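You operate a simulated robot arm through the tools that you are given. There is no shell and no other tool.

You run a simulated two-armed robot. Do the job below in one go: nothing can be reset, and whatever is moved stays where it is left.

TASK
Nest the five-colour tray's pipes by band: black together, orange together, widest outside.
Fine: six pipes stand there; each nest stands in a cell; those on the shelf stay.

The check looks at the end state, three seconds after you hand in, the way a careful person would. Anything else that was tipped, shoved, dropped, spilled or broken makes it a failure.

THE ROBOT
Two 7-joint arms with two-finger grippers on one trunk that stands fixed in place. Base frame: the origin is at the foot of the trunk, x ahead of it, y to its left, z up; the work surface is at about z = 90. Readings come in cm, degrees, newtons and seconds.
The left shoulder is at [2.5, 21.3, 120.6], the right one opposite. With the tool pointing down near the work surface each hand reaches from about 20 to 76 cm from the base axis, measured 20 degrees to its own side. Payload 2.2 kg a hand.
The tool frame of a hand sits at the grasp point between the pads (the TCP): z along the fingers, y along the line on which they close. The tips reach 1.9 cm beyond it. The gripper opens to 11.6 cm; its body begins 7 cm behind the TCP.
Orientation is that of the tool frame in the base frame, as [roll, pitch, yaw] about the fixed x, y, z axes, in that order (R = Rz(yaw) Ry(pitch) Rx(roll)). With the fingers straight down and closing along the base's y, the tool's x points along the base's -x, its y along +y and its z along -z.

THE INTERFACE
- The arms move only by the tool apply_moves. It takes "left_steps", "right_steps" or both (then of equal length, played together; a hand with none holds still); each is a list of rows, each a list of 7 numbers: the shift along the base's x, y, z in units of 40 mm (1.0 is 40 mm), then the turn, a rotation vector about the base's x, y, z in units of 6 degrees (1.0 is 6 degrees), then the closure, from 0 (fully open) to 1 (shut). In form: [[x, y, z, wx, wy, wz, grip], ...]. A call has 1 to 20 rows; each row shifts and turns the commanded pose from where the row before left it. A call with a number of a shift or a turn outside -1 to 1 is refused whole. Rows are played at 5 a second. More than 5 cm and 8.6 degrees between two rows, or a gripper value outside its range, and nothing of the call is played. Where a pose cannot be reached the arm comes as near as it can. A force on the tool above 40 N (or 10 N above the force at the start of the call, whichever is more), or a blocked arm, ends the call early, and 0.2 s more pass. Each finger travels about 20.35 cm/s and halts on what it meets, pressing with about 21 N; the grip force reading is that of the motor and also rises with nothing between the fingers. The clock runs only during rows and for 0.2 s after the last one: add rows that do not move to give the fingers time. It gives the time, the measured TCP pose, the force on the tool (base axes), the opening and the grip force at its end, in the units of the frame above (readings bear some noise), with the torque about the TCP (base axes, N m) and any sound that the robot's microphone picked up.
- Cameras (640 x 400 px; columns grow to the right, rows downward): "scene" is now at [12.03, -5.43, 141.57]; the picture's right is [-0.57, -0.82, 0.00], its down [-0.34, 0.24, -0.91] and it looks along [0.75, -0.52, -0.41] (base axes); focal length 339 px, centre (320, 200). "left" rides on the left gripper at [6.9, 1.5, -9.7] in its tool frame; the picture's right is [-0.21, 0.98, 0.00], its down [-0.76, -0.17, -0.63] and it looks along [-0.62, -0.14, 0.77] (tool axes); focal length 251 px, centre (320, 200). "right" rides on the right gripper at [6.9, -1.5, -9.7] in its tool frame; the picture's right is [0.21, 0.98, 0.00], its down [-0.76, 0.17, -0.63] and it looks along [-0.62, 0.14, 0.77] (tool axes); focal length 251 px, centre (320, 200). There is no depth. A picture from a camera that has moved, and an enlarged one, comes with that camera's place and axes in the base frame and with its lens. The place of the scene camera against the robot may be out by one fixed shift of up to 2.5 cm in any direction.
- camera(camera): a new picture of that camera. The clock stands still meanwhile.
- raise_lower(by): moves the trunk up (or, below 0, down) by that many cm; the arms and the scene camera ride with it, the base frame stays. It gives what a move gives, with no picture.
- aim_head(pan, tilt): turns the head with the scene camera to pan (to the left, within 80 degrees either way) and tilt (down, from -29 to 69), counted from straight ahead of the robot. It gives what a move gives.
- enlarge(camera, box): a new picture of the part [left, top, right, bottom] of that camera's present view, enlarged. The clock stands still meanwhile.
- close_job(): hands the job in; it is judged then, once.

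Places have to be worked out from the pictures, the camera data and where the tool is seen. Open the grippers and draw the arms clear of the work before you hand the job in, unless the task says otherwise.

The tools are called after "Request:" as a command line: name --argument value ..., lists and objects as JSON in quotes. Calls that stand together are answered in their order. apply_moves: Moves the arms, as the interface text tells. Its arguments: {"type":"object","properties":{"left_steps":{"type":"array"},"right_steps":{"type":"array"}},"required":[]} The other tools are called the same way: raise_lower (by) moves the trunk up or down; aim_head (pan, tilt) turns the head that bears the scene camera; camera (camera) takes a picture; enlarge (camera, box) takes an enlarged picture of a part of a camera's view; close_job () hands the job in.

At the start:

```text
time_s: 0.0
left_tool_pos: [46.62, -8.89, 116.0]
left_tool_rot: [-180.0, 0.0, 180.0]
left_ft_force: [0.4, -0.8, 1.0]
left_ft_torque: [0.01, -0.01, 0.05]
left_width: 11.58
left_gripper_force: 0.1
right_tool_pos: [38.74, -46.65, 116.02]
right_tool_rot: [179.9, 0.0, -179.9]
right_ft_force: [-0.7, 0.2, -0.5]
right_ft_torque: [0.0, -0.03, 0.01]
right_width: 11.59
right_gripper_force: 0.1
trunk travel left (down, up): [-35.0, 14.0]
head pan, tilt (commanded): [-35.1, 24.0]
```

scene: 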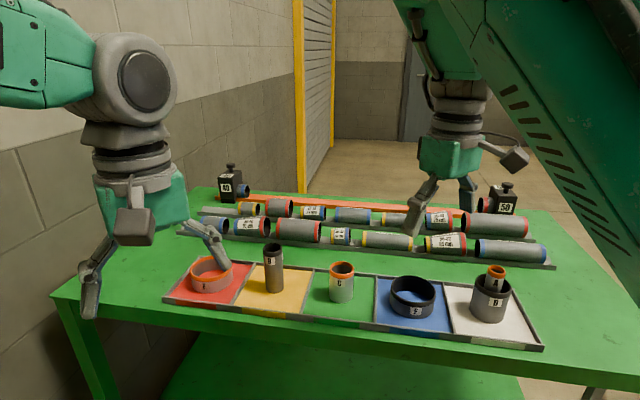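
right: 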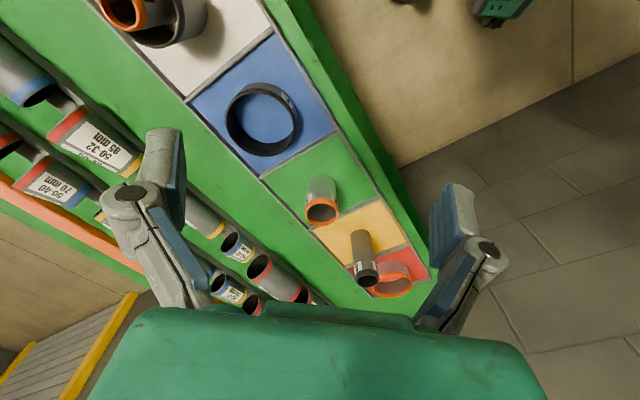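
left: 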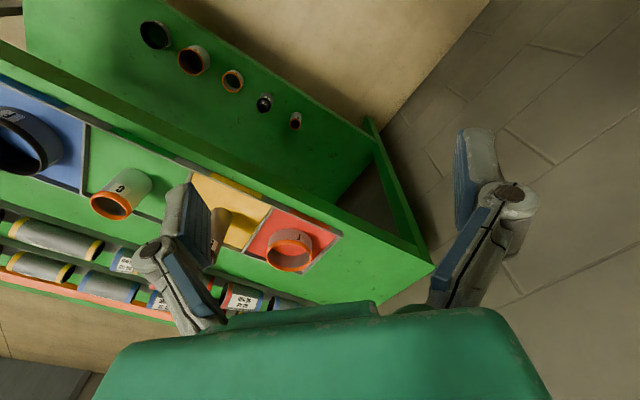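

I start by taking closer looks at the tray from the scene camera to identify the six pipes.

Request:
enlarge --camera "scene" --box '[160, 230, 360, 350]'

Request:
enlarge --camera "scene" --box '[360, 240, 560, 360]'

Request:
enlarge --camera "right" --box '[60, 0, 440, 300]'

Request:
enlarge --camera "left" --box '[0, 0, 440, 320]'

```text
3.20 times, centred on (260, 290) of scene
camera zoom: at [12.03, -5.43, 141.57], right [-0.57, -0.82, 0.0], down [-0.34, 0.24, -0.91], along [0.75, -0.52, -0.41], focal length 1085 px, centre (512, -88)
```

zoom: 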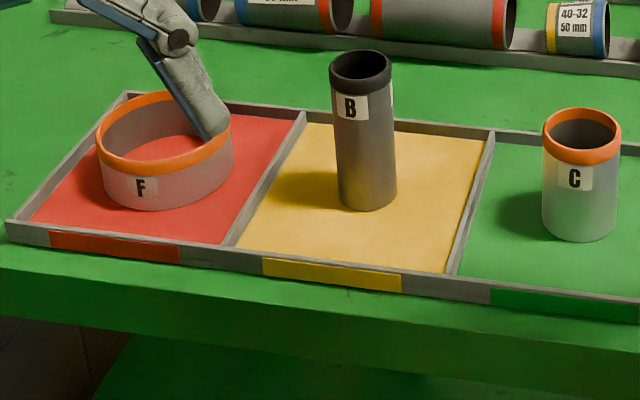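

```text
3.20 times, centred on (460, 300) of scene
camera zoom: at [12.03, -5.43, 141.57], right [-0.57, -0.82, 0.0], down [-0.34, 0.24, -0.91], along [0.75, -0.52, -0.41], focal length 1085 px, centre (-128, -120)
```

zoom: 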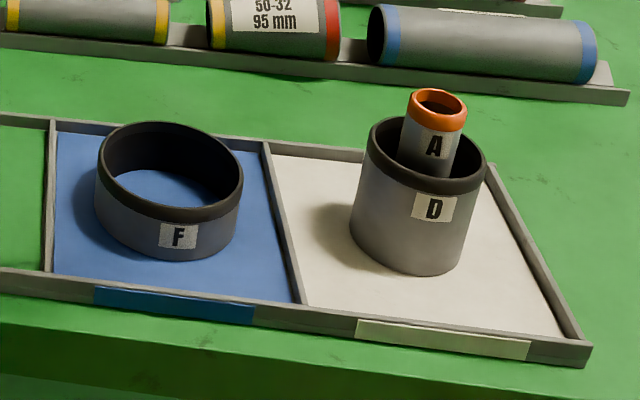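

```text
1.33 times, centred on (250, 150) of right
camera zoom: at [31.94, -48.07, 125.72], right [-0.21, 0.98, 0.0], down [0.76, 0.17, 0.63], along [0.62, 0.14, -0.77], focal length 335 px, centre (413, 267)
```

zoom: 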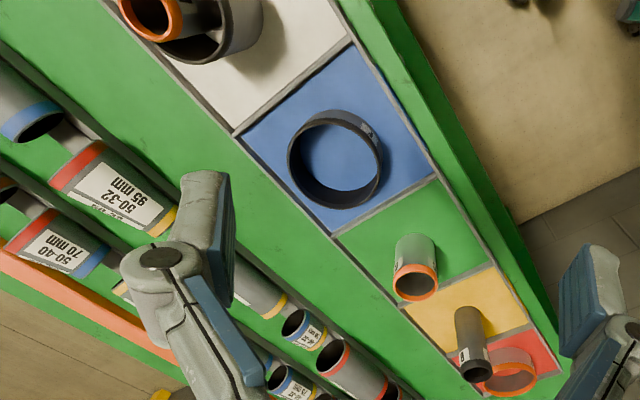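

```text
1.25 times, centred on (220, 160) of left
camera zoom: at [39.72, -7.18, 125.74], right [0.21, 0.98, 0.0], down [0.76, -0.17, 0.63], along [0.62, -0.14, -0.77], focal length 314 px, centre (445, 250)
```

zoom: 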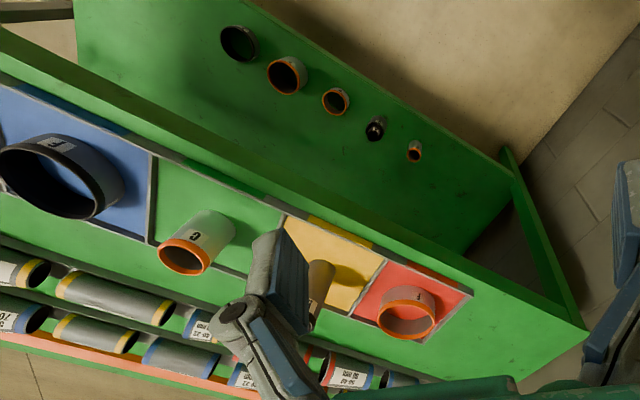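

The six pipes are A, C and a wide ring with orange bands, and B, D and a wide ring with black bands; A now stands in D. The tray runs diagonally from about [77,-22] (red) to [36,-61] (white), so this is work for the right arm. I first draw the left arm away to the left.

Request:
apply_moves --left_steps '[[0, 0, 1, 0, 0, 0, 0], [0, 0.8, 0.5, 0, 0, 0, 0], [-0.3, 1, 0, 0, 0, 0, 0], [-0.3, 1, 0, 0, 0, 0, 0], [-0.3, 1, 0, 0, 0, 0, 0], [-0.3, 1, 0, 0, 0, 0, 0], [-0.3, 1, 0, 0, 0, 0, 0], [0, 1, 0, 0, 0, 0, 0], [0, 1, 0, 0, 0, 0, 0], [0, 1, 0, 0, 0, 0, 0]]'

Request:
camera --camera "scene"

```text
time_s: 2.2
left_tool_pos: [40.17, 26.99, 122.0]
left_tool_rot: [-179.6, 0.1, 180.0]
left_ft_force: [0.5, -0.1, 0.3]
left_ft_torque: [-0.03, 0.01, 0.03]
left_width: 11.61
left_gripper_force: 0.0
right_tool_pos: [38.33, -45.91, 116.41]
right_tool_rot: [-179.7, 0.1, -180.0]
right_ft_force: [0.5, -0.5, 1.5]
right_ft_torque: [-0.06, -0.01, 0.02]
right_width: 11.58
right_gripper_force: 0.1
trunk travel left (down, up): [-35.0, 14.0]
head pan, tilt (commanded): [-35.1, 24.0]
```

```text
taken
camera scene: at [11.89, -4.69, 141.61], right [-0.57, -0.82, 0.0], down [-0.33, 0.23, -0.91], along [0.75, -0.53, -0.41], focal length 339 px, centre (320, 200)
```

scene: 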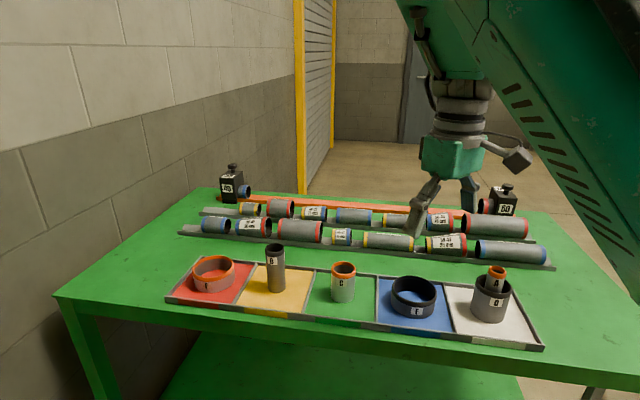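

The left arm is clear. The trunk seems to sway slightly as the arms move, so I will rely on pictures from the wrist camera near each pipe. Next I get detailed views.

Request:
enlarge --camera "scene" --box '[160, 220, 360, 345]'

Request:
enlarge --camera "scene" --box '[360, 235, 560, 360]'

Request:
camera --camera "right"

```text
3.20 times, centred on (260, 282) of scene
camera zoom: at [11.89, -4.69, 141.61], right [-0.57, -0.82, 0.0], down [-0.33, 0.23, -0.91], along [0.75, -0.53, -0.41], focal length 1085 px, centre (512, -64)
```

zoom: 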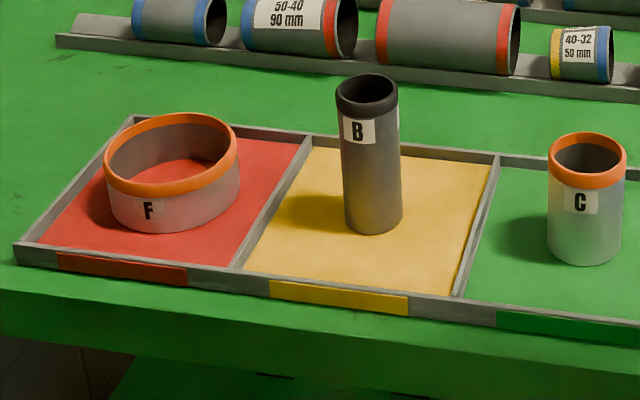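

```text
3.20 times, centred on (460, 298) of scene
camera zoom: at [11.89, -4.69, 141.61], right [-0.57, -0.82, 0.0], down [-0.33, 0.23, -0.91], along [0.75, -0.53, -0.41], focal length 1085 px, centre (-128, -112)
```

zoom: 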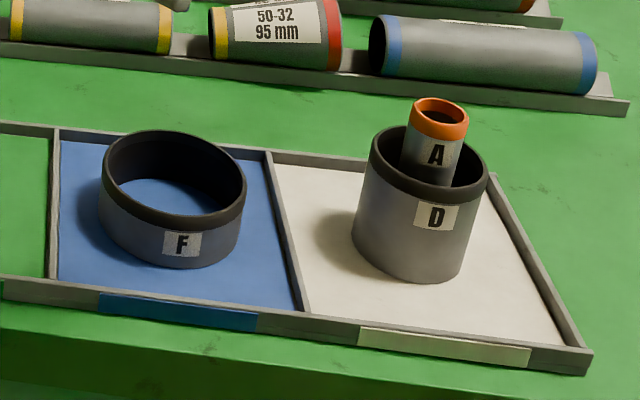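

```text
taken
camera right: at [31.49, -47.39, 126.06], right [-0.21, 0.98, -0.01], down [0.76, 0.17, 0.63], along [0.62, 0.13, -0.77], focal length 251 px, centre (320, 200)
```

right: 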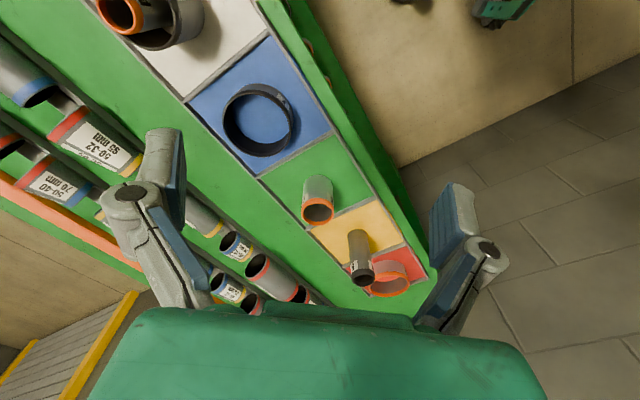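

Sizes look like about A 3.3, B 4, C 5, D 7, rings about 9–9.5 cm. I move the right hand over toward the white cell to look at D and A from close up.

Request:
apply_moves --right_steps '[[-0.5, -0.8, 0, 0, 0, 0, 0], [-0.5, -0.8, 0, 0, 0, 0, 0], [-0.5, -0.8, 0, 0, 0, 0, 0], [-0.4, -0.6, 0, 0, 0, 0, 0], [0, 0, 0, 0, 0, 0, 0]]'

Request:
camera --camera "right"

```text
time_s: 3.4
left_tool_pos: [40.22, 26.56, 122.06]
left_tool_rot: [180.0, 0.2, 180.0]
left_ft_force: [0.2, 0.7, -0.1]
left_ft_torque: [0.04, -0.03, 0.01]
left_width: 11.58
left_gripper_force: 0.0
right_tool_pos: [30.65, -58.49, 116.21]
right_tool_rot: [-180.0, 0.0, -180.0]
right_ft_force: [-0.2, 0.3, 0.4]
right_ft_torque: [-0.01, 0.01, -0.01]
right_width: 11.61
right_gripper_force: 0.0
trunk travel left (down, up): [-35.0, 14.0]
head pan, tilt (commanded): [-35.1, 24.0]
```

```text
taken
camera right: at [23.88, -59.95, 125.91], right [-0.21, 0.98, 0.0], down [0.75, 0.17, 0.63], along [0.62, 0.14, -0.77], focal length 251 px, centre (320, 200)
```

right: 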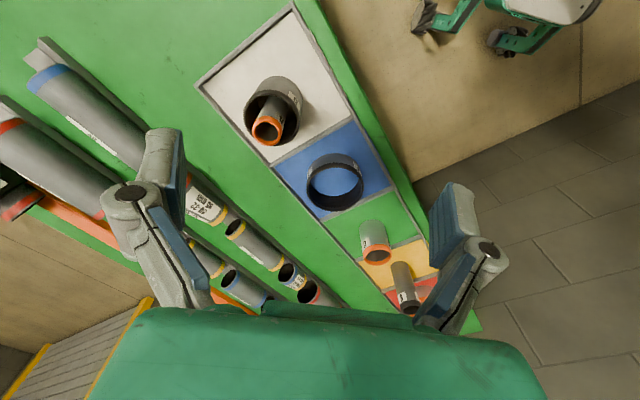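

Request:
enlarge --camera "right" --box '[190, 50, 350, 150]'

Request:
enlarge --camera "right" --box '[280, 140, 440, 240]'

Request:
enlarge --camera "right" --box '[350, 210, 510, 310]'

```text
4.00 times, centred on (270, 100) of right
camera zoom: at [23.88, -59.95, 125.91], right [-0.21, 0.98, 0.0], down [0.75, 0.17, 0.63], along [0.62, 0.14, -0.77], focal length 1006 px, centre (520, 600)
```

zoom: 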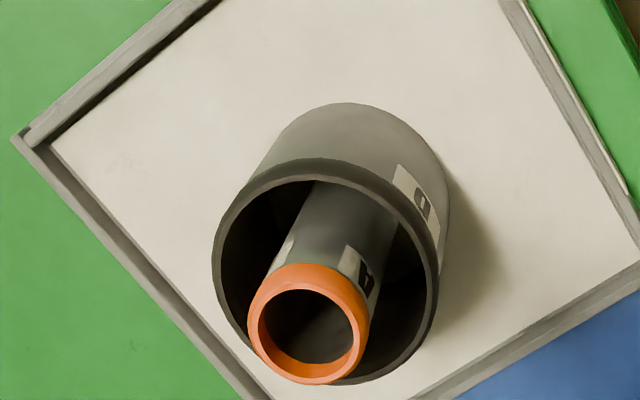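

```text
4.00 times, centred on (360, 190) of right
camera zoom: at [23.88, -59.95, 125.91], right [-0.21, 0.98, 0.0], down [0.75, 0.17, 0.63], along [0.62, 0.14, -0.77], focal length 1006 px, centre (160, 240)
```

zoom: 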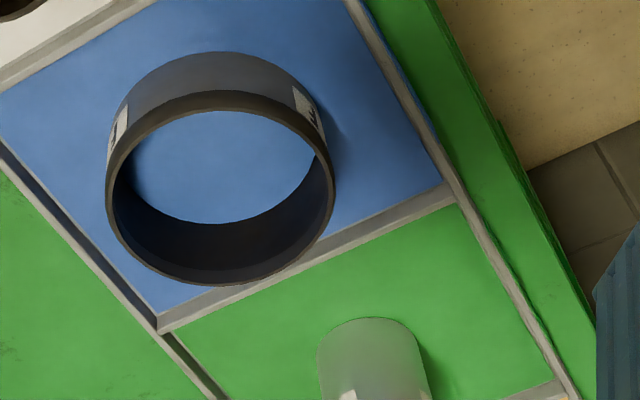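

```text
4.00 times, centred on (430, 260) of right
camera zoom: at [23.88, -59.95, 125.91], right [-0.21, 0.98, 0.0], down [0.75, 0.17, 0.63], along [0.62, 0.14, -0.77], focal length 1006 px, centre (-120, -40)
```

zoom: 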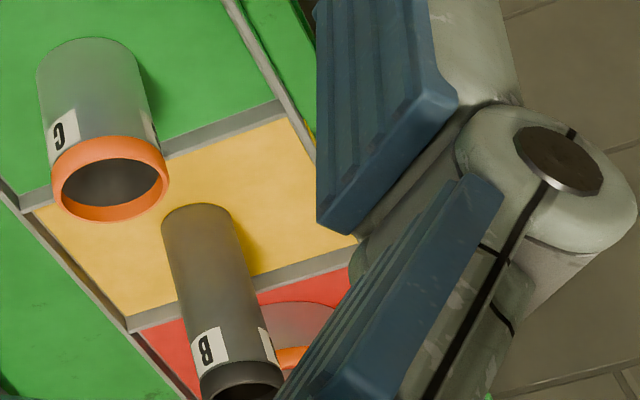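

D stands at about [36.1,-63.2] with top near z 97, and A is concentric inside it with its top near 101, so D can be lifted straight off A. I hover above D to check the alignment.

Request:
apply_moves --right_steps '[[0.68, -0.59, -0.2, 0, 0, 0, 0], [0.68, -0.59, -0.2, 0, 0, 0, 0], [0, 0, -0.8, 0, 0, 0, 0], [0, 0, -0.6, 0, 0, 0, 0], [0, 0, 0, 0, 0, 0, 0]]'

Request:
camera --camera "right"

Request:
camera --camera "scene"

```text
time_s: 4.6
left_tool_pos: [40.15, 26.45, 122.05]
left_tool_rot: [-179.9, 0.2, -180.0]
left_ft_force: [-0.2, 0.0, -0.4]
left_ft_torque: [0.0, -0.02, 0.02]
left_width: 11.58
left_gripper_force: 0.1
right_tool_pos: [36.23, -63.12, 109.03]
right_tool_rot: [-179.9, 0.1, 180.0]
right_ft_force: [-0.1, -1.4, 0.7]
right_ft_torque: [-0.02, -0.05, 0.0]
right_width: 11.59
right_gripper_force: 0.1
trunk travel left (down, up): [-35.0, 14.0]
head pan, tilt (commanded): [-35.1, 24.0]
```

```text
taken
camera right: at [29.34, -64.57, 118.65], right [-0.21, 0.98, 0.0], down [0.75, 0.17, 0.63], along [0.62, 0.14, -0.77], focal length 251 px, centre (320, 200)
```

right: 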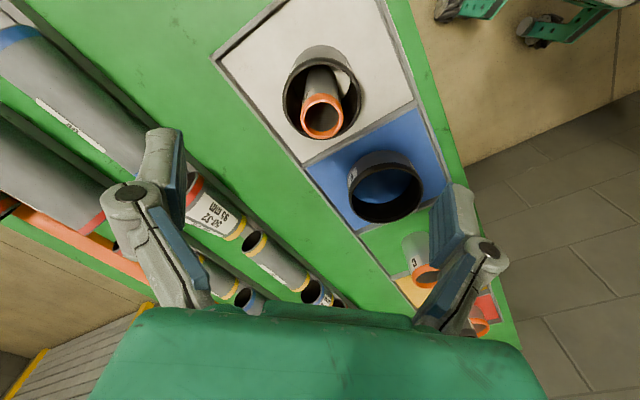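

```text
taken
camera scene: at [11.96, -5.16, 141.59], right [-0.57, -0.82, 0.0], down [-0.34, 0.23, -0.91], along [0.75, -0.53, -0.41], focal length 339 px, centre (320, 200)
```

scene: 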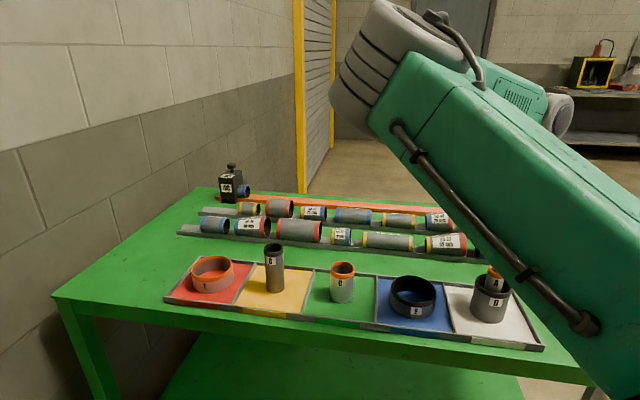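

Request:
enlarge --camera "right" --box '[240, 30, 400, 150]'

Request:
enlarge --camera "right" --box '[300, 120, 500, 270]'

```text
3.33 times, centred on (320, 90) of right
camera zoom: at [29.34, -64.57, 118.65], right [-0.21, 0.98, 0.0], down [0.75, 0.17, 0.63], along [0.62, 0.14, -0.77], focal length 838 px, centre (320, 567)
```

zoom: 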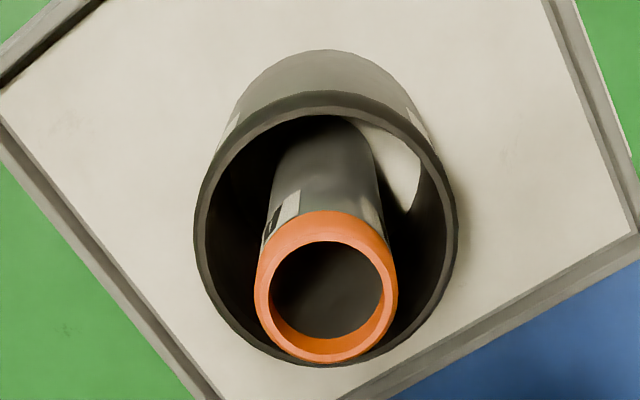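

```text
2.67 times, centred on (400, 195) of right
camera zoom: at [29.34, -64.57, 118.65], right [-0.21, 0.98, 0.0], down [0.75, 0.17, 0.63], along [0.62, 0.14, -0.77], focal length 670 px, centre (107, 213)
```

zoom: 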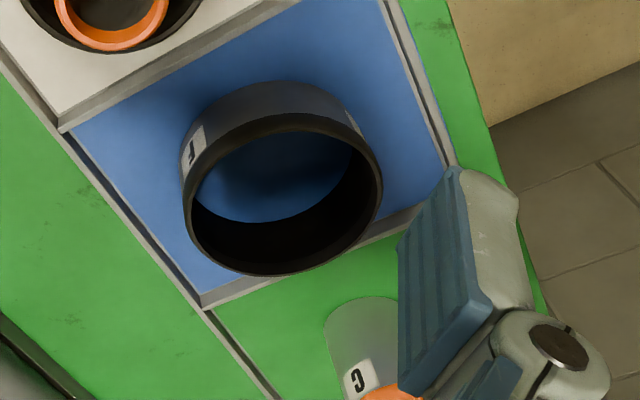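

D's centre is at about [36.05,-62.95], matching the hand's position, and F's centre is near [46.6,-52.4] with its rim near z 93.7. I descend open around D's top, with tips staying above F's rim height.

Request:
apply_moves --right_steps '[[-0.04, 0.04, -0.8, 0, 0, 0, 0], [0, 0, -0.8, 0, 0, 0, 0], [0, 0, -0.8, 0, 0, 0, 0], [0, 0, -0.5, 0, 0, 0, 0], [0, 0, -0.25, 0, 0, 0, 0], [0, 0, 0, 0, 0, 0, 0]]'

Request:
camera --camera "right"

Request:
enlarge --camera "scene" --box '[380, 200, 580, 360]'

```text
time_s: 6.0
left_tool_pos: [40.24, 26.46, 122.03]
left_tool_rot: [-179.9, 0.2, 180.0]
left_ft_force: [-0.6, -0.3, -0.2]
left_ft_torque: [-0.01, -0.01, 0.01]
left_width: 11.58
left_gripper_force: 0.0
right_tool_pos: [36.08, -63.18, 96.45]
right_tool_rot: [180.0, 0.2, -179.9]
right_ft_force: [-0.2, -0.9, -0.3]
right_ft_torque: [0.01, -0.02, 0.0]
right_width: 11.57
right_gripper_force: 0.1
trunk travel left (down, up): [-35.0, 14.0]
head pan, tilt (commanded): [-35.1, 24.0]
```

```text
taken
camera right: at [29.23, -64.56, 106.13], right [-0.21, 0.98, 0.0], down [0.75, 0.17, 0.63], along [0.62, 0.14, -0.77], focal length 251 px, centre (320, 200)
```

right: 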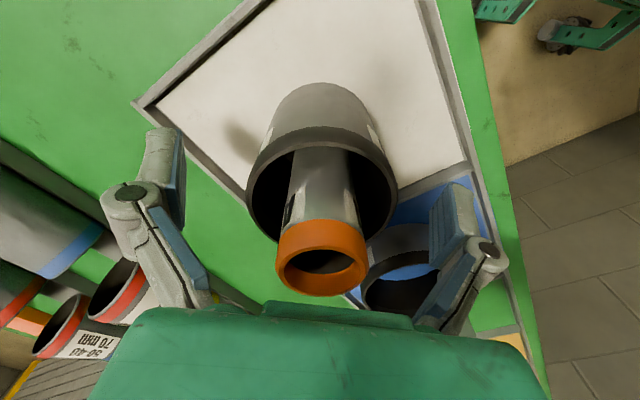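

```text
2.50 times, centred on (480, 280) of scene
camera zoom: at [11.98, -5.31, 141.58], right [-0.57, -0.82, 0.0], down [-0.34, 0.23, -0.91], along [0.75, -0.52, -0.41], focal length 848 px, centre (-80, 0)
```

zoom: 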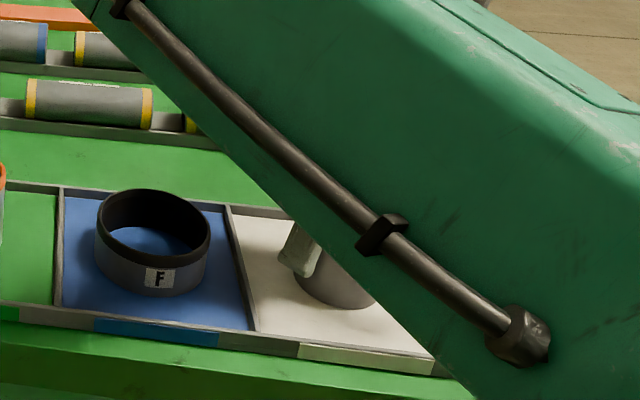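

D's rim is at about z 96.5 and centred between the fingers. I go 0.3 cm lower and close on D.

Request:
apply_moves --right_steps '[[0, -0.02, -0.08, 0, 0, 0, 0.2], [0, 0, 0, 0, 0, 0, 0.35], [0, 0, 0, 0, 0, 0, 0.45], [0, 0, 0, 0, 0, 0, 0.7], [0, 0, 0, 0, 0, 0, 1], [0, 0, 0, 0, 0, 0, 1]]'

Request:
camera --camera "right"

```text
time_s: 7.4
left_tool_pos: [40.24, 26.49, 122.13]
left_tool_rot: [179.9, 0.1, 179.9]
left_ft_force: [0.0, 0.1, -0.5]
left_ft_torque: [0.0, 0.03, 0.02]
left_width: 11.6
left_gripper_force: 0.1
right_tool_pos: [36.14, -63.23, 96.13]
right_tool_rot: [-179.9, 0.1, -180.0]
right_ft_force: [0.2, 0.9, -0.9]
right_ft_torque: [0.05, -0.04, 0.02]
right_width: 6.34
right_gripper_force: 20.5
trunk travel left (down, up): [-35.0, 14.0]
head pan, tilt (commanded): [-35.1, 24.0]
```

```text
taken
camera right: at [29.22, -64.62, 105.81], right [-0.21, 0.98, 0.0], down [0.75, 0.17, 0.63], along [0.62, 0.14, -0.77], focal length 251 px, centre (320, 200)
```

right: 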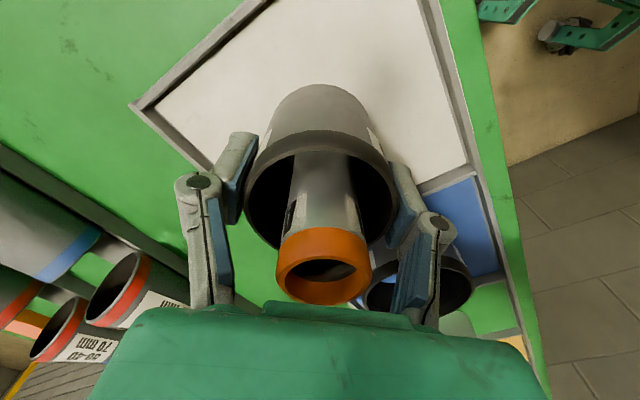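

D is gripped (6.34 cm wide) and A still stands centred. I lift D straight up, slowly, until its foot is above A's top.

Request:
apply_moves --right_steps '[[0, 0, 0.1, 0, 0, 0, 1], [0, 0, 0.2, 0, 0, 0, 1], [0, 0, 0.3, 0, 0, 0, 1], [0, 0, 0.4, 0, 0, 0, 1], [0, 0, 0.4, 0, 0, 0, 1], [0, 0, 0.4, 0, 0, 0, 1], [0, 0, 0.4, 0, 0, 0, 1], [0, 0, 0.4, 0, 0, 0, 1], [0, 0, 0.4, 0, 0, 0, 1], [0, 0, 0.3, 0, 0, 0, 1], [0, 0, 0.2, 0, 0, 0, 1], [0, 0, 0, 0, 0, 0, 1]]'

Request:
camera --camera "right"

Request:
camera --camera "scene"

```text
time_s: 10.0
left_tool_pos: [40.28, 26.41, 122.14]
left_tool_rot: [-180.0, 0.1, 179.9]
left_ft_force: [0.5, 0.9, 0.1]
left_ft_torque: [-0.03, 0.02, 0.0]
left_width: 11.61
left_gripper_force: 0.1
right_tool_pos: [36.02, -63.09, 110.04]
right_tool_rot: [180.0, 0.1, -179.9]
right_ft_force: [1.2, -0.5, -3.1]
right_ft_torque: [0.02, -0.01, 0.02]
right_width: 6.31
right_gripper_force: 21.0
trunk travel left (down, up): [-35.0, 14.0]
head pan, tilt (commanded): [-35.1, 24.0]
```

```text
taken
camera right: at [29.21, -64.62, 119.73], right [-0.21, 0.98, 0.0], down [0.76, 0.17, 0.63], along [0.62, 0.14, -0.77], focal length 251 px, centre (320, 200)
```

right: 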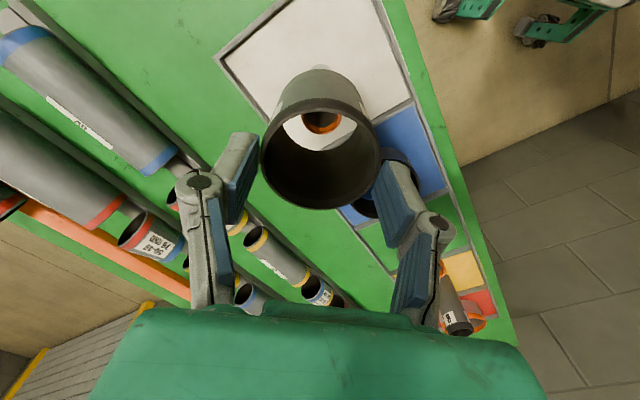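

```text
taken
camera scene: at [12.0, -5.34, 141.57], right [-0.57, -0.82, 0.0], down [-0.34, 0.23, -0.91], along [0.75, -0.52, -0.41], focal length 339 px, centre (320, 200)
```

scene: 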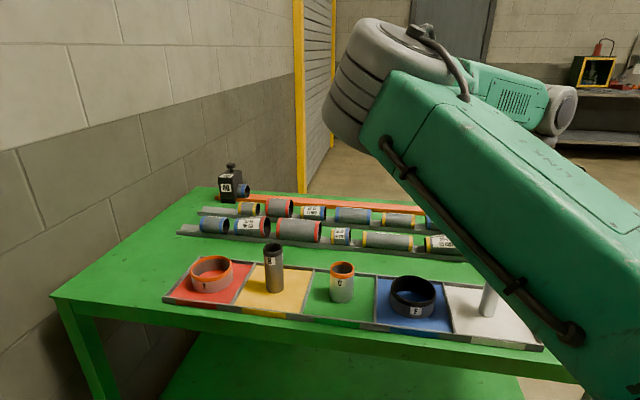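

A stayed upright in the white cell and D hangs clear. I carry D across to above the black ring at about [46.55,-52.35].

Request:
apply_moves --right_steps '[[0.5, 0.5, 0, 0, 0, 0, 1], [0.6, 0.6, 0, 0, 0, 0, 1], [0.6, 0.6, 0, 0, 0, 0, 1], [0.5, 0.5, 0, 0, 0, 0, 1], [0.43, 0.45, 0, 0, 0, 0, 1], [0, 0, 0, 0, 0, 0, 1], [0, 0, 0, 0, 0, 0, 1]]'

Request:
camera --camera "right"

Request:
camera --camera "scene"

```text
time_s: 11.6
left_tool_pos: [40.28, 26.45, 122.06]
left_tool_rot: [-179.9, 0.0, -180.0]
left_ft_force: [0.1, 0.1, 1.2]
left_ft_torque: [0.0, 0.01, 0.03]
left_width: 11.63
left_gripper_force: 0.1
right_tool_pos: [46.59, -52.42, 110.08]
right_tool_rot: [-179.9, 0.1, 179.9]
right_ft_force: [-0.5, 0.5, -2.5]
right_ft_torque: [-0.01, -0.02, 0.03]
right_width: 6.3
right_gripper_force: 20.2
trunk travel left (down, up): [-35.0, 14.0]
head pan, tilt (commanded): [-35.1, 24.0]
```

```text
taken
camera right: at [39.71, -53.86, 119.78], right [-0.21, 0.98, 0.0], down [0.76, 0.17, 0.63], along [0.62, 0.14, -0.77], focal length 251 px, centre (320, 200)
```

right: 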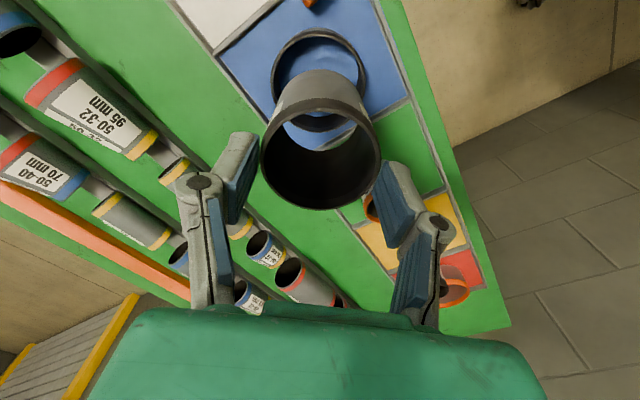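

```text
taken
camera scene: at [12.04, -5.23, 141.57], right [-0.57, -0.82, 0.0], down [-0.34, 0.23, -0.91], along [0.75, -0.52, -0.41], focal length 339 px, centre (320, 200)
```

scene: 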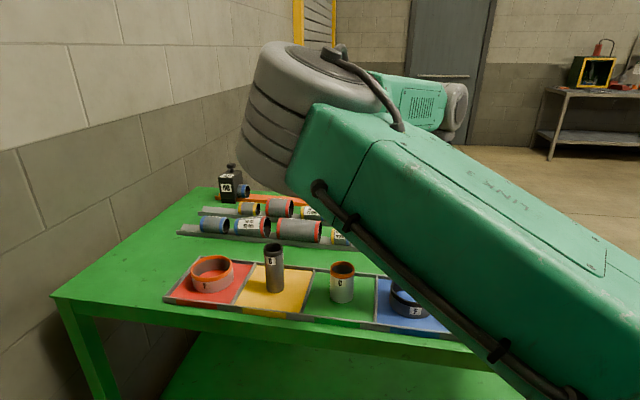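

Request:
enlarge --camera "right" --box '[240, 0, 400, 220]'

```text
1.82 times, centred on (320, 110) of right
camera zoom: at [39.71, -53.86, 119.78], right [-0.21, 0.98, 0.0], down [0.76, 0.17, 0.63], along [0.62, 0.14, -0.77], focal length 457 px, centre (320, 364)
```

zoom: 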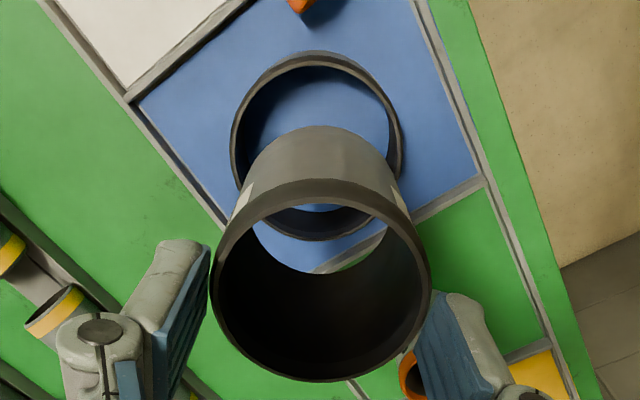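

D slipped about 2.5 cm down in the grip while lifting but now holds steady; its centre is within about 2–3 mm of the black ring's centre, with about 9 mm to spare. I lower it slowly into the ring, stopping just short of the floor.

Request:
apply_moves --right_steps '[[0, 0, -0.1, 0, 0, 0, 1], [0, 0, -0.2, 0, 0, 0, 1], [0, 0, -0.25, 0, 0, 0, 1], [0, 0, -0.25, 0, 0, 0, 1], [0, 0, -0.25, 0, 0, 0, 1], [0, 0, -0.25, 0, 0, 0, 1], [0, 0, -0.2, 0, 0, 0, 1], [0, 0, -0.1, 0, 0, 0, 1], [0, 0, 0, 0, 0, 0, 1]]'

Request:
enlarge --camera "right" --box '[200, 0, 440, 280]'

```text
time_s: 13.6
left_tool_pos: [40.2, 26.48, 122.17]
left_tool_rot: [-179.9, 0.1, -180.0]
left_ft_force: [1.1, 0.0, -0.2]
left_ft_torque: [0.0, -0.02, 0.02]
left_width: 11.61
left_gripper_force: 0.1
right_tool_pos: [46.53, -52.4, 103.7]
right_tool_rot: [180.0, 0.0, -180.0]
right_ft_force: [0.4, 0.3, -2.0]
right_ft_torque: [-0.05, 0.01, -0.02]
right_width: 6.3
right_gripper_force: 21.5
trunk travel left (down, up): [-35.0, 14.0]
head pan, tilt (commanded): [-35.1, 24.0]
```

```text
1.43 times, centred on (320, 140) of right
camera zoom: at [39.71, -53.91, 113.36], right [-0.21, 0.98, 0.0], down [0.76, 0.17, 0.63], along [0.62, 0.14, -0.77], focal length 359 px, centre (320, 286)
```

zoom: 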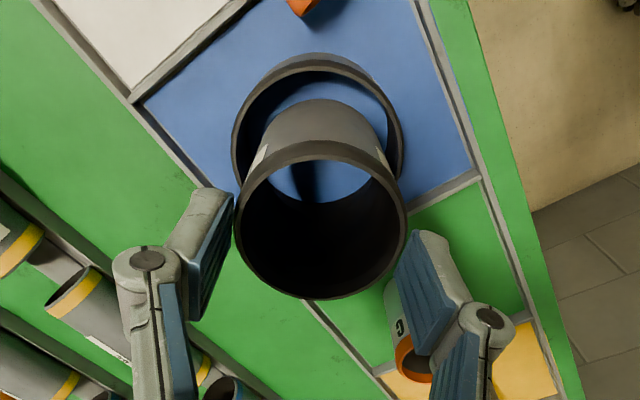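

D is laterally centred over the ring. I continue lowering in small steps until it touches the floor.

Request:
apply_moves --right_steps '[[0, 0, -0.15, 0, 0, 0, 1], [0, 0, -0.2, 0, 0, 0, 1], [0, 0, -0.2, 0, 0, 0, 1], [0, 0, -0.15, 0, 0, 0, 1], [0, 0, -0.1, 0, 0, 0, 1], [0, 0, -0.1, 0, 0, 0, 1], [0, 0, 0, 0, 0, 0, 1]]'

Request:
enlarge --camera "right" --box '[200, 0, 440, 280]'

```text
time_s: 15.2
left_tool_pos: [40.28, 26.39, 122.07]
left_tool_rot: [-180.0, 0.2, 180.0]
left_ft_force: [-0.7, -0.1, 0.9]
left_ft_torque: [0.02, -0.01, 0.01]
left_width: 11.6
left_gripper_force: 0.1
right_tool_pos: [46.68, -52.53, 100.17]
right_tool_rot: [180.0, 0.1, -179.9]
right_ft_force: [0.6, -0.8, -2.0]
right_ft_torque: [-0.01, 0.0, -0.01]
right_width: 6.29
right_gripper_force: 20.3
trunk travel left (down, up): [-35.0, 14.0]
head pan, tilt (commanded): [-35.1, 24.0]
```

```text
1.43 times, centred on (320, 140) of right
camera zoom: at [39.72, -53.92, 109.73], right [-0.21, 0.98, 0.0], down [0.76, 0.17, 0.63], along [0.62, 0.14, -0.77], focal length 359 px, centre (320, 286)
```

zoom: 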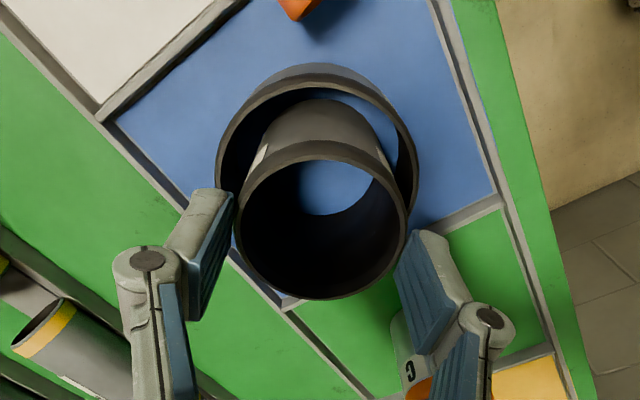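

D's foot is now inside the ring and still hanging. I lower by millimetres until the load comes off.

Request:
apply_moves --right_steps '[[0, 0, -0.08, 0, 0, 0, 1], [0, 0, -0.08, 0, 0, 0, 1], [0, 0, -0.06, 0, 0, 0, 1], [0, 0, 0, 0, 0, 0, 1]]'

```text
time_s: 16.2
left_tool_pos: [40.15, 26.62, 122.03]
left_tool_rot: [-179.9, 0.2, 179.9]
left_ft_force: [-0.4, -0.4, -0.3]
left_ft_torque: [0.02, 0.01, -0.04]
left_width: 11.58
left_gripper_force: 0.1
right_tool_pos: [46.53, -52.33, 99.33]
right_tool_rot: [-179.7, 0.2, 180.0]
right_ft_force: [-1.4, -0.7, 12.3]
right_ft_torque: [0.02, 0.12, 0.04]
right_width: 6.21
right_gripper_force: 21.0
trunk travel left (down, up): [-35.0, 14.0]
head pan, tilt (commanded): [-35.1, 24.0]
```

The load reads 12 N upward, so D stands on the floor. I ease off a millimetre and open the fingers gently, then rise.

Request:
apply_moves --right_steps '[[0, 0, 0.03, 0, 0, 0, 1], [0, 0, 0, 0, 0, 0, 0.42], [0, 0, 0, 0, 0, 0, 0.36], [0, 0, 0, 0, 0, 0, 0.25], [0, 0, 0, 0, 0, 0, 0.15], [0, 0, 0.4, 0, 0, 0, 0.15], [0, 0, 0.8, 0, 0, 0, 0.1], [0, 0, 0.8, 0, 0, 0, 0], [0, 0, 0, 0, 0, 0, 0]]'

Request:
camera --camera "right"

Request:
camera --camera "scene"

```text
time_s: 18.2
left_tool_pos: [40.26, 26.52, 122.03]
left_tool_rot: [-179.9, 0.1, 179.9]
left_ft_force: [0.9, 0.5, -0.1]
left_ft_torque: [-0.01, 0.0, -0.02]
left_width: 11.57
left_gripper_force: 0.1
right_tool_pos: [46.65, -52.41, 107.36]
right_tool_rot: [-179.9, 0.0, 180.0]
right_ft_force: [0.6, -0.6, 0.2]
right_ft_torque: [-0.03, 0.02, 0.02]
right_width: 11.58
right_gripper_force: 0.0
trunk travel left (down, up): [-35.0, 14.0]
head pan, tilt (commanded): [-35.1, 24.0]
```

```text
taken
camera right: at [39.74, -53.86, 117.07], right [-0.21, 0.98, 0.0], down [0.76, 0.17, 0.63], along [0.62, 0.14, -0.77], focal length 251 px, centre (320, 200)
```

right: 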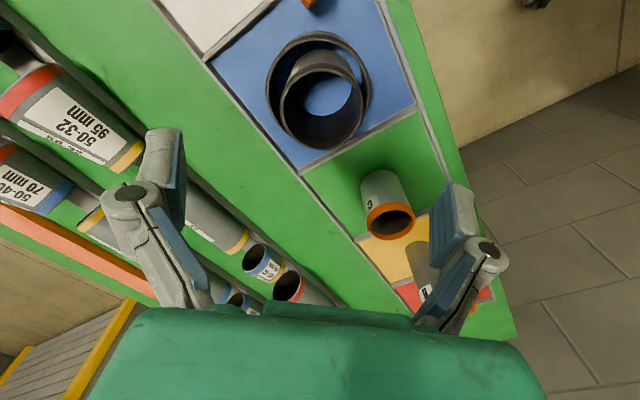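

```text
taken
camera scene: at [12.04, -5.15, 141.57], right [-0.57, -0.82, 0.0], down [-0.34, 0.23, -0.91], along [0.75, -0.53, -0.41], focal length 339 px, centre (320, 200)
```

scene: 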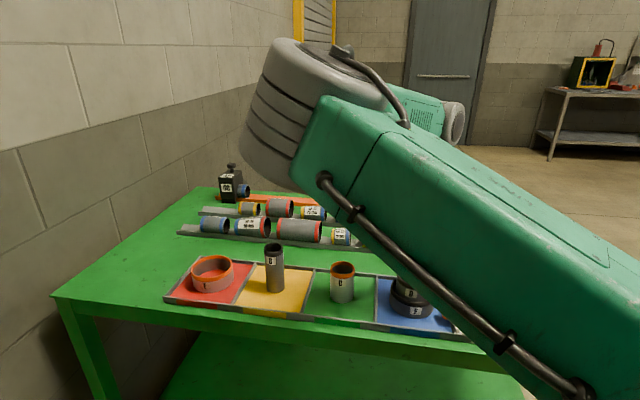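

D stands inside the black ring. I enlarge to get D's exact place for inserting B.

Request:
enlarge --camera "right" --box '[230, 10, 430, 170]'

Request:
enlarge --camera "right" --box '[340, 160, 520, 330]'

```text
2.50 times, centred on (330, 90) of right
camera zoom: at [39.74, -53.86, 117.07], right [-0.21, 0.98, 0.0], down [0.76, 0.17, 0.63], along [0.62, 0.14, -0.77], focal length 629 px, centre (295, 475)
```

zoom: 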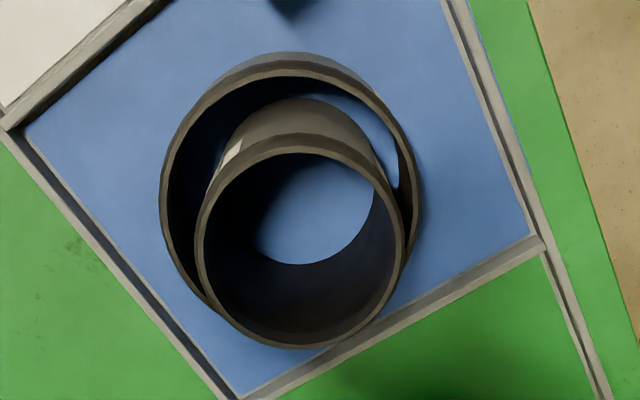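

```text
2.35 times, centred on (430, 245) of right
camera zoom: at [39.74, -53.86, 117.07], right [-0.21, 0.98, 0.0], down [0.76, 0.17, 0.63], along [0.62, 0.14, -0.77], focal length 592 px, centre (61, 94)
```

zoom: 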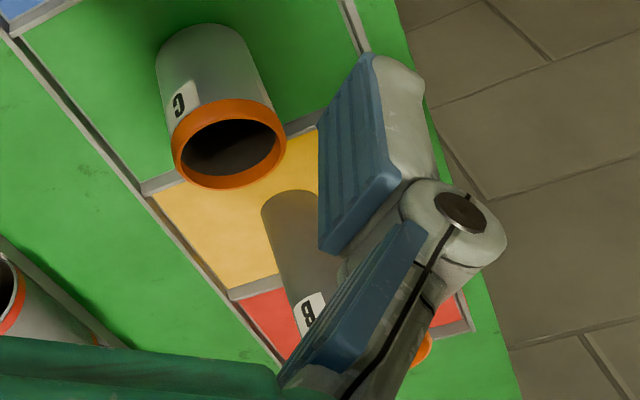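

D's centre is about [46.35,-52.35] with the rim near z 98. Next I go up and over toward B in the yellow cell to see it from close by.

Request:
apply_moves --right_steps '[[0, 0, 0.8, 0, 0, 0, 0], [0.65, 0.7, 0.2, 0, 0, 0, 0], [0.7, 0.75, 0.1, 0, 0, 0, 0], [0.7, 0.75, 0, 0, 0, 0, 0], [0.7, 0.75, 0, 0, 0, 0, 0], [0.7, 0.75, 0, 0, 0, 0, 0], [0.5, 0.6, 0, 0, 0, 0, 0], [0, 0, 0, 0, 0, 0, 0]]'

Request:
camera --camera "right"

Request:
camera --camera "scene"

```text
time_s: 20.0
left_tool_pos: [40.16, 26.5, 122.02]
left_tool_rot: [-179.8, 0.2, 180.0]
left_ft_force: [0.1, 0.0, -0.1]
left_ft_torque: [0.0, -0.01, -0.03]
left_width: 11.6
left_gripper_force: 0.0
right_tool_pos: [62.33, -35.15, 111.8]
right_tool_rot: [-180.0, 0.3, 180.0]
right_ft_force: [0.2, -0.2, -0.3]
right_ft_torque: [0.02, 0.0, 0.02]
right_width: 11.6
right_gripper_force: 0.1
trunk travel left (down, up): [-35.0, 14.0]
head pan, tilt (commanded): [-35.1, 24.0]
```

```text
taken
camera right: at [55.47, -36.49, 121.53], right [-0.21, 0.98, 0.0], down [0.75, 0.17, 0.63], along [0.62, 0.13, -0.77], focal length 251 px, centre (320, 200)
```

right: 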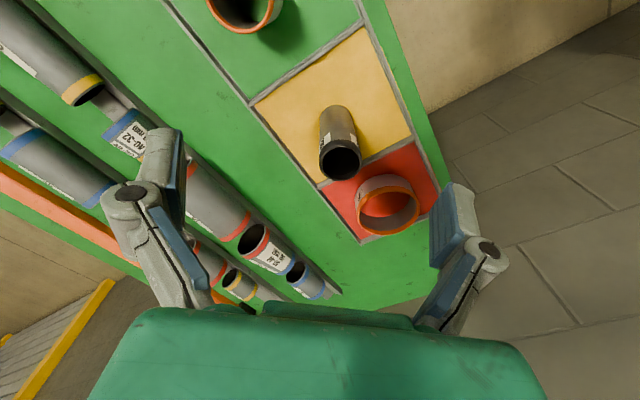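

```text
taken
camera scene: at [12.02, -5.03, 141.59], right [-0.57, -0.82, 0.0], down [-0.34, 0.23, -0.91], along [0.75, -0.53, -0.41], focal length 339 px, centre (320, 200)
```

scene: 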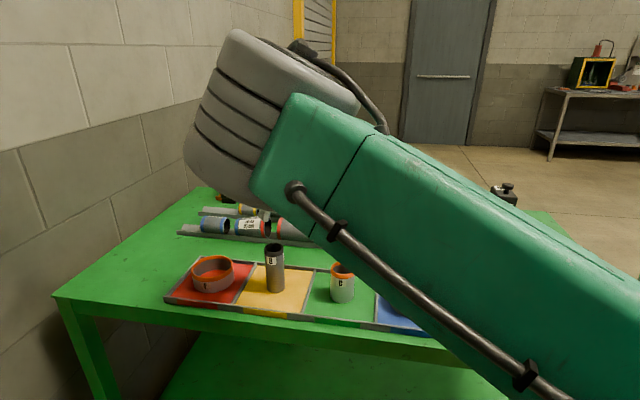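

Request:
enlarge --camera "right" --box '[260, 80, 440, 250]'

Request:
enlarge --camera "scene" --box '[160, 230, 360, 340]'

```text
2.35 times, centred on (350, 165) of right
camera zoom: at [55.47, -36.49, 121.53], right [-0.21, 0.98, 0.0], down [0.75, 0.17, 0.63], along [0.62, 0.13, -0.77], focal length 592 px, centre (249, 282)
```

zoom: 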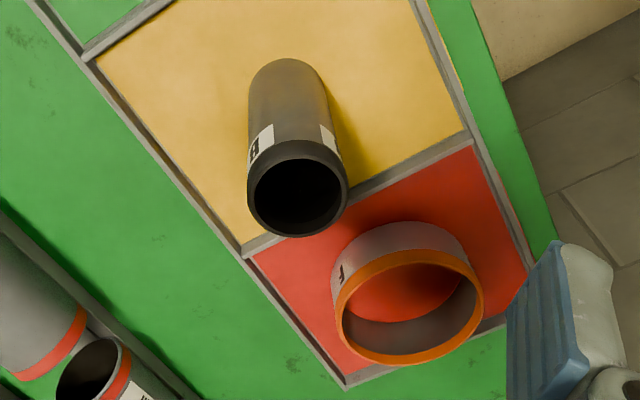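

```text
3.20 times, centred on (260, 285) of scene
camera zoom: at [12.02, -5.03, 141.59], right [-0.57, -0.82, 0.0], down [-0.34, 0.23, -0.91], along [0.75, -0.53, -0.41], focal length 1085 px, centre (512, -72)
```

zoom: 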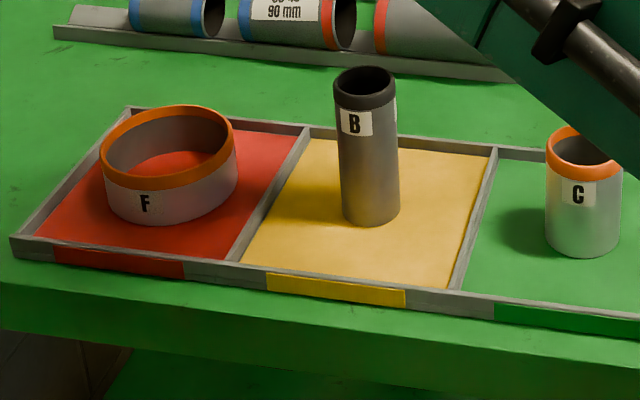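

B's axis is at about [67.0,-32.0] with its top near z 101.3. I hover above it and look again.

Request:
apply_moves --right_steps '[[0.6, 0.4, 0, 0, 0, 0, 0], [0.57, 0.39, 0, 0, 0, 0, 0], [0, 0, -0.6, 0, 0, 0, 0], [0, 0, -0.4, 0, 0, 0, 0], [0, 0, 0, 0, 0, 0, 0]]'

Request:
enlarge --camera "right" --box '[200, 40, 440, 240]'

```text
time_s: 21.2
left_tool_pos: [40.14, 26.52, 121.99]
left_tool_rot: [-179.9, 0.2, -179.9]
left_ft_force: [0.4, -0.3, 0.3]
left_ft_torque: [0.02, 0.0, 0.02]
left_width: 11.63
left_gripper_force: 0.0
right_tool_pos: [67.25, -32.02, 107.67]
right_tool_rot: [-179.9, 0.2, 179.9]
right_ft_force: [0.4, -0.3, 0.0]
right_ft_torque: [0.03, 0.02, 0.02]
right_width: 11.6
right_gripper_force: 0.0
trunk travel left (down, up): [-35.0, 14.0]
head pan, tilt (commanded): [-35.1, 24.0]
```

```text
2.00 times, centred on (320, 140) of right
camera zoom: at [60.26, -33.39, 117.43], right [-0.21, 0.98, 0.0], down [0.75, 0.17, 0.63], along [0.62, 0.13, -0.77], focal length 503 px, centre (320, 320)
```

zoom: 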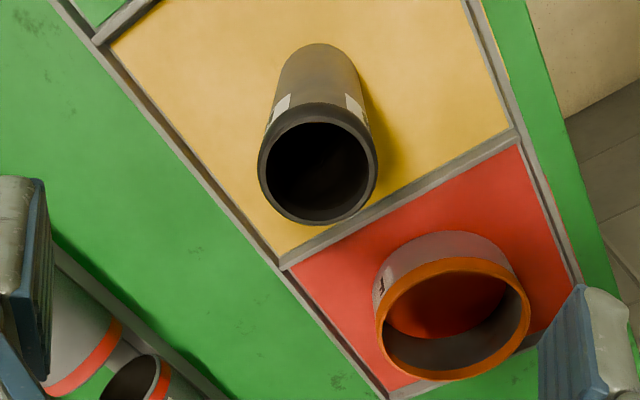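

B's axis is at [67.05,-32.0], matching the hand. I descend so the tips end about 2.7 cm below B's top (still above D's rim height), then close gently.

Request:
apply_moves --right_steps '[[-0.04, 0, -0.5, 0, 0, 0, 0], [0, 0, -0.5, 0, 0, 0, 0], [0, 0, -0.5, 0, 0, 0, 0], [0, 0, -0.3, 0, 0, 0, 0], [0, 0, 0, 0, 0, 0, 0.3], [0, 0, 0, 0, 0, 0, 0.5], [0, 0, 0, 0, 0, 0, 0.6]]'

Request:
camera --camera "right"

```text
time_s: 22.8
left_tool_pos: [40.21, 26.6, 122.0]
left_tool_rot: [-179.9, 0.1, -180.0]
left_ft_force: [0.1, -0.4, 0.0]
left_ft_torque: [-0.03, 0.04, -0.03]
left_width: 11.57
left_gripper_force: 0.1
right_tool_pos: [66.97, -31.88, 100.5]
right_tool_rot: [-179.9, 0.2, 180.0]
right_ft_force: [0.5, -0.2, -0.1]
right_ft_torque: [0.01, 0.04, -0.03]
right_width: 4.62
right_gripper_force: 0.1
trunk travel left (down, up): [-35.0, 14.0]
head pan, tilt (commanded): [-35.1, 24.0]
```

```text
taken
camera right: at [60.06, -33.38, 110.2], right [-0.21, 0.98, 0.0], down [0.75, 0.17, 0.63], along [0.62, 0.13, -0.77], focal length 251 px, centre (320, 200)
```

right: 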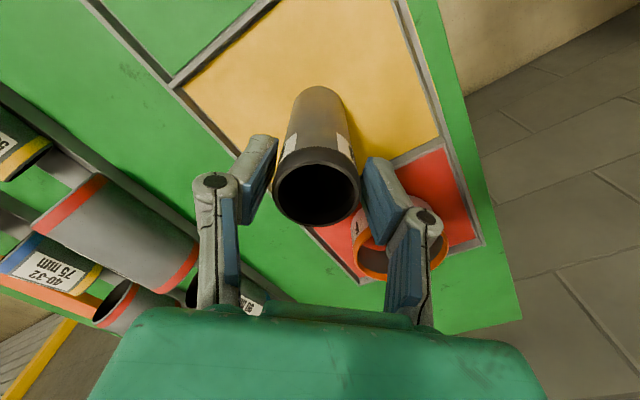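

B is centred between the pads at 4.6 cm opening. I close on it and lift by only half a centimetre, slowly, to test the hold.

Request:
apply_moves --right_steps '[[0, 0, 0, 0, 0, 0, 0.64], [0, 0, 0, 0, 0, 0, 0.8], [0, 0, 0, 0, 0, 0, 1], [0, 0, 0, 0, 0, 0, 1], [0, 0, 0, 0, 0, 0, 1], [0, 0, 0.03, 0, 0, 0, 1], [0, 0, 0.03, 0, 0, 0, 1], [0, 0, 0.04, 0, 0, 0, 1], [0, 0, 0.04, 0, 0, 0, 1], [0, 0, 0, 0, 0, 0, 1]]'

Request:
camera --camera "right"

```text
time_s: 25.0
left_tool_pos: [40.27, 26.59, 122.01]
left_tool_rot: [-179.9, 0.0, 179.9]
left_ft_force: [0.6, -0.5, 0.7]
left_ft_torque: [0.03, -0.01, 0.03]
left_width: 11.62
left_gripper_force: 0.0
right_tool_pos: [66.98, -31.95, 101.14]
right_tool_rot: [-179.9, 0.1, -180.0]
right_ft_force: [0.3, 0.1, -2.5]
right_ft_torque: [0.0, 0.0, 0.02]
right_width: 4.02
right_gripper_force: 20.6
trunk travel left (down, up): [-35.0, 14.0]
head pan, tilt (commanded): [-35.1, 24.0]
```

```text
taken
camera right: at [60.08, -33.41, 110.77], right [-0.21, 0.98, 0.0], down [0.76, 0.17, 0.63], along [0.62, 0.13, -0.77], focal length 251 px, centre (320, 200)
```

right: 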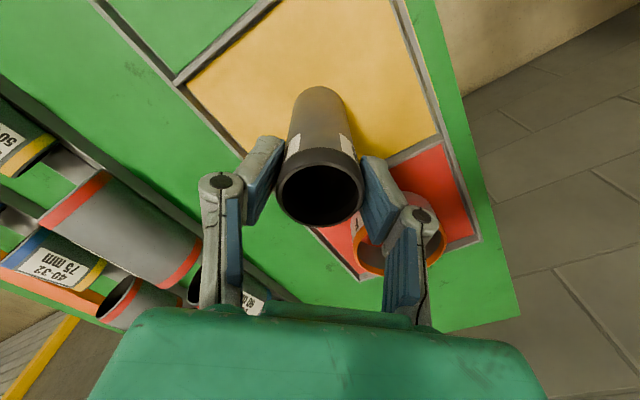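

B (4.0 cm wide) is off the floor and has not slipped. I keep lifting gently and check again.

Request:
apply_moves --right_steps '[[0, 0, 0.05, 0, 0, 0, 1], [0, 0, 0.08, 0, 0, 0, 1], [0, 0, 0.12, 0, 0, 0, 1], [0, 0, 0.16, 0, 0, 0, 1], [0, 0, 0.2, 0, 0, 0, 1], [0, 0, 0.2, 0, 0, 0, 1], [0, 0, 0.2, 0, 0, 0, 1], [0, 0, 0.2, 0, 0, 0, 1], [0, 0, 0.2, 0, 0, 0, 1], [0, 0, 0.2, 0, 0, 0, 1], [0, 0, 0.2, 0, 0, 0, 1], [0, 0, 0.2, 0, 0, 0, 1], [0, 0, 0.15, 0, 0, 0, 1], [0, 0, 0.1, 0, 0, 0, 1], [0, 0, 0.05, 0, 0, 0, 1], [0, 0, 0, 0, 0, 0, 1]]'

Request:
camera --camera "right"

```text
time_s: 28.4
left_tool_pos: [40.15, 26.69, 122.02]
left_tool_rot: [-179.9, 0.1, -180.0]
left_ft_force: [-0.4, -0.5, 1.3]
left_ft_torque: [0.0, 0.02, -0.03]
left_width: 11.6
left_gripper_force: 0.1
right_tool_pos: [67.07, -32.09, 110.47]
right_tool_rot: [-179.9, 0.1, 180.0]
right_ft_force: [-0.2, 0.5, -2.8]
right_ft_torque: [-0.01, -0.02, 0.0]
right_width: 4.02
right_gripper_force: 20.7
trunk travel left (down, up): [-35.0, 14.0]
head pan, tilt (commanded): [-35.1, 24.0]
```

```text
taken
camera right: at [60.16, -33.44, 120.06], right [-0.21, 0.98, 0.0], down [0.76, 0.17, 0.63], along [0.62, 0.13, -0.77], focal length 251 px, centre (320, 200)
```

right: 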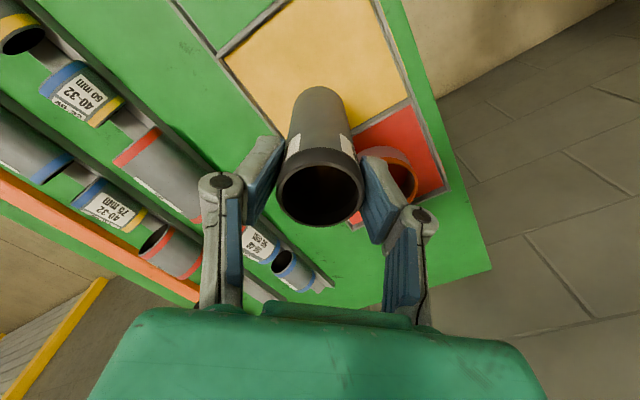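

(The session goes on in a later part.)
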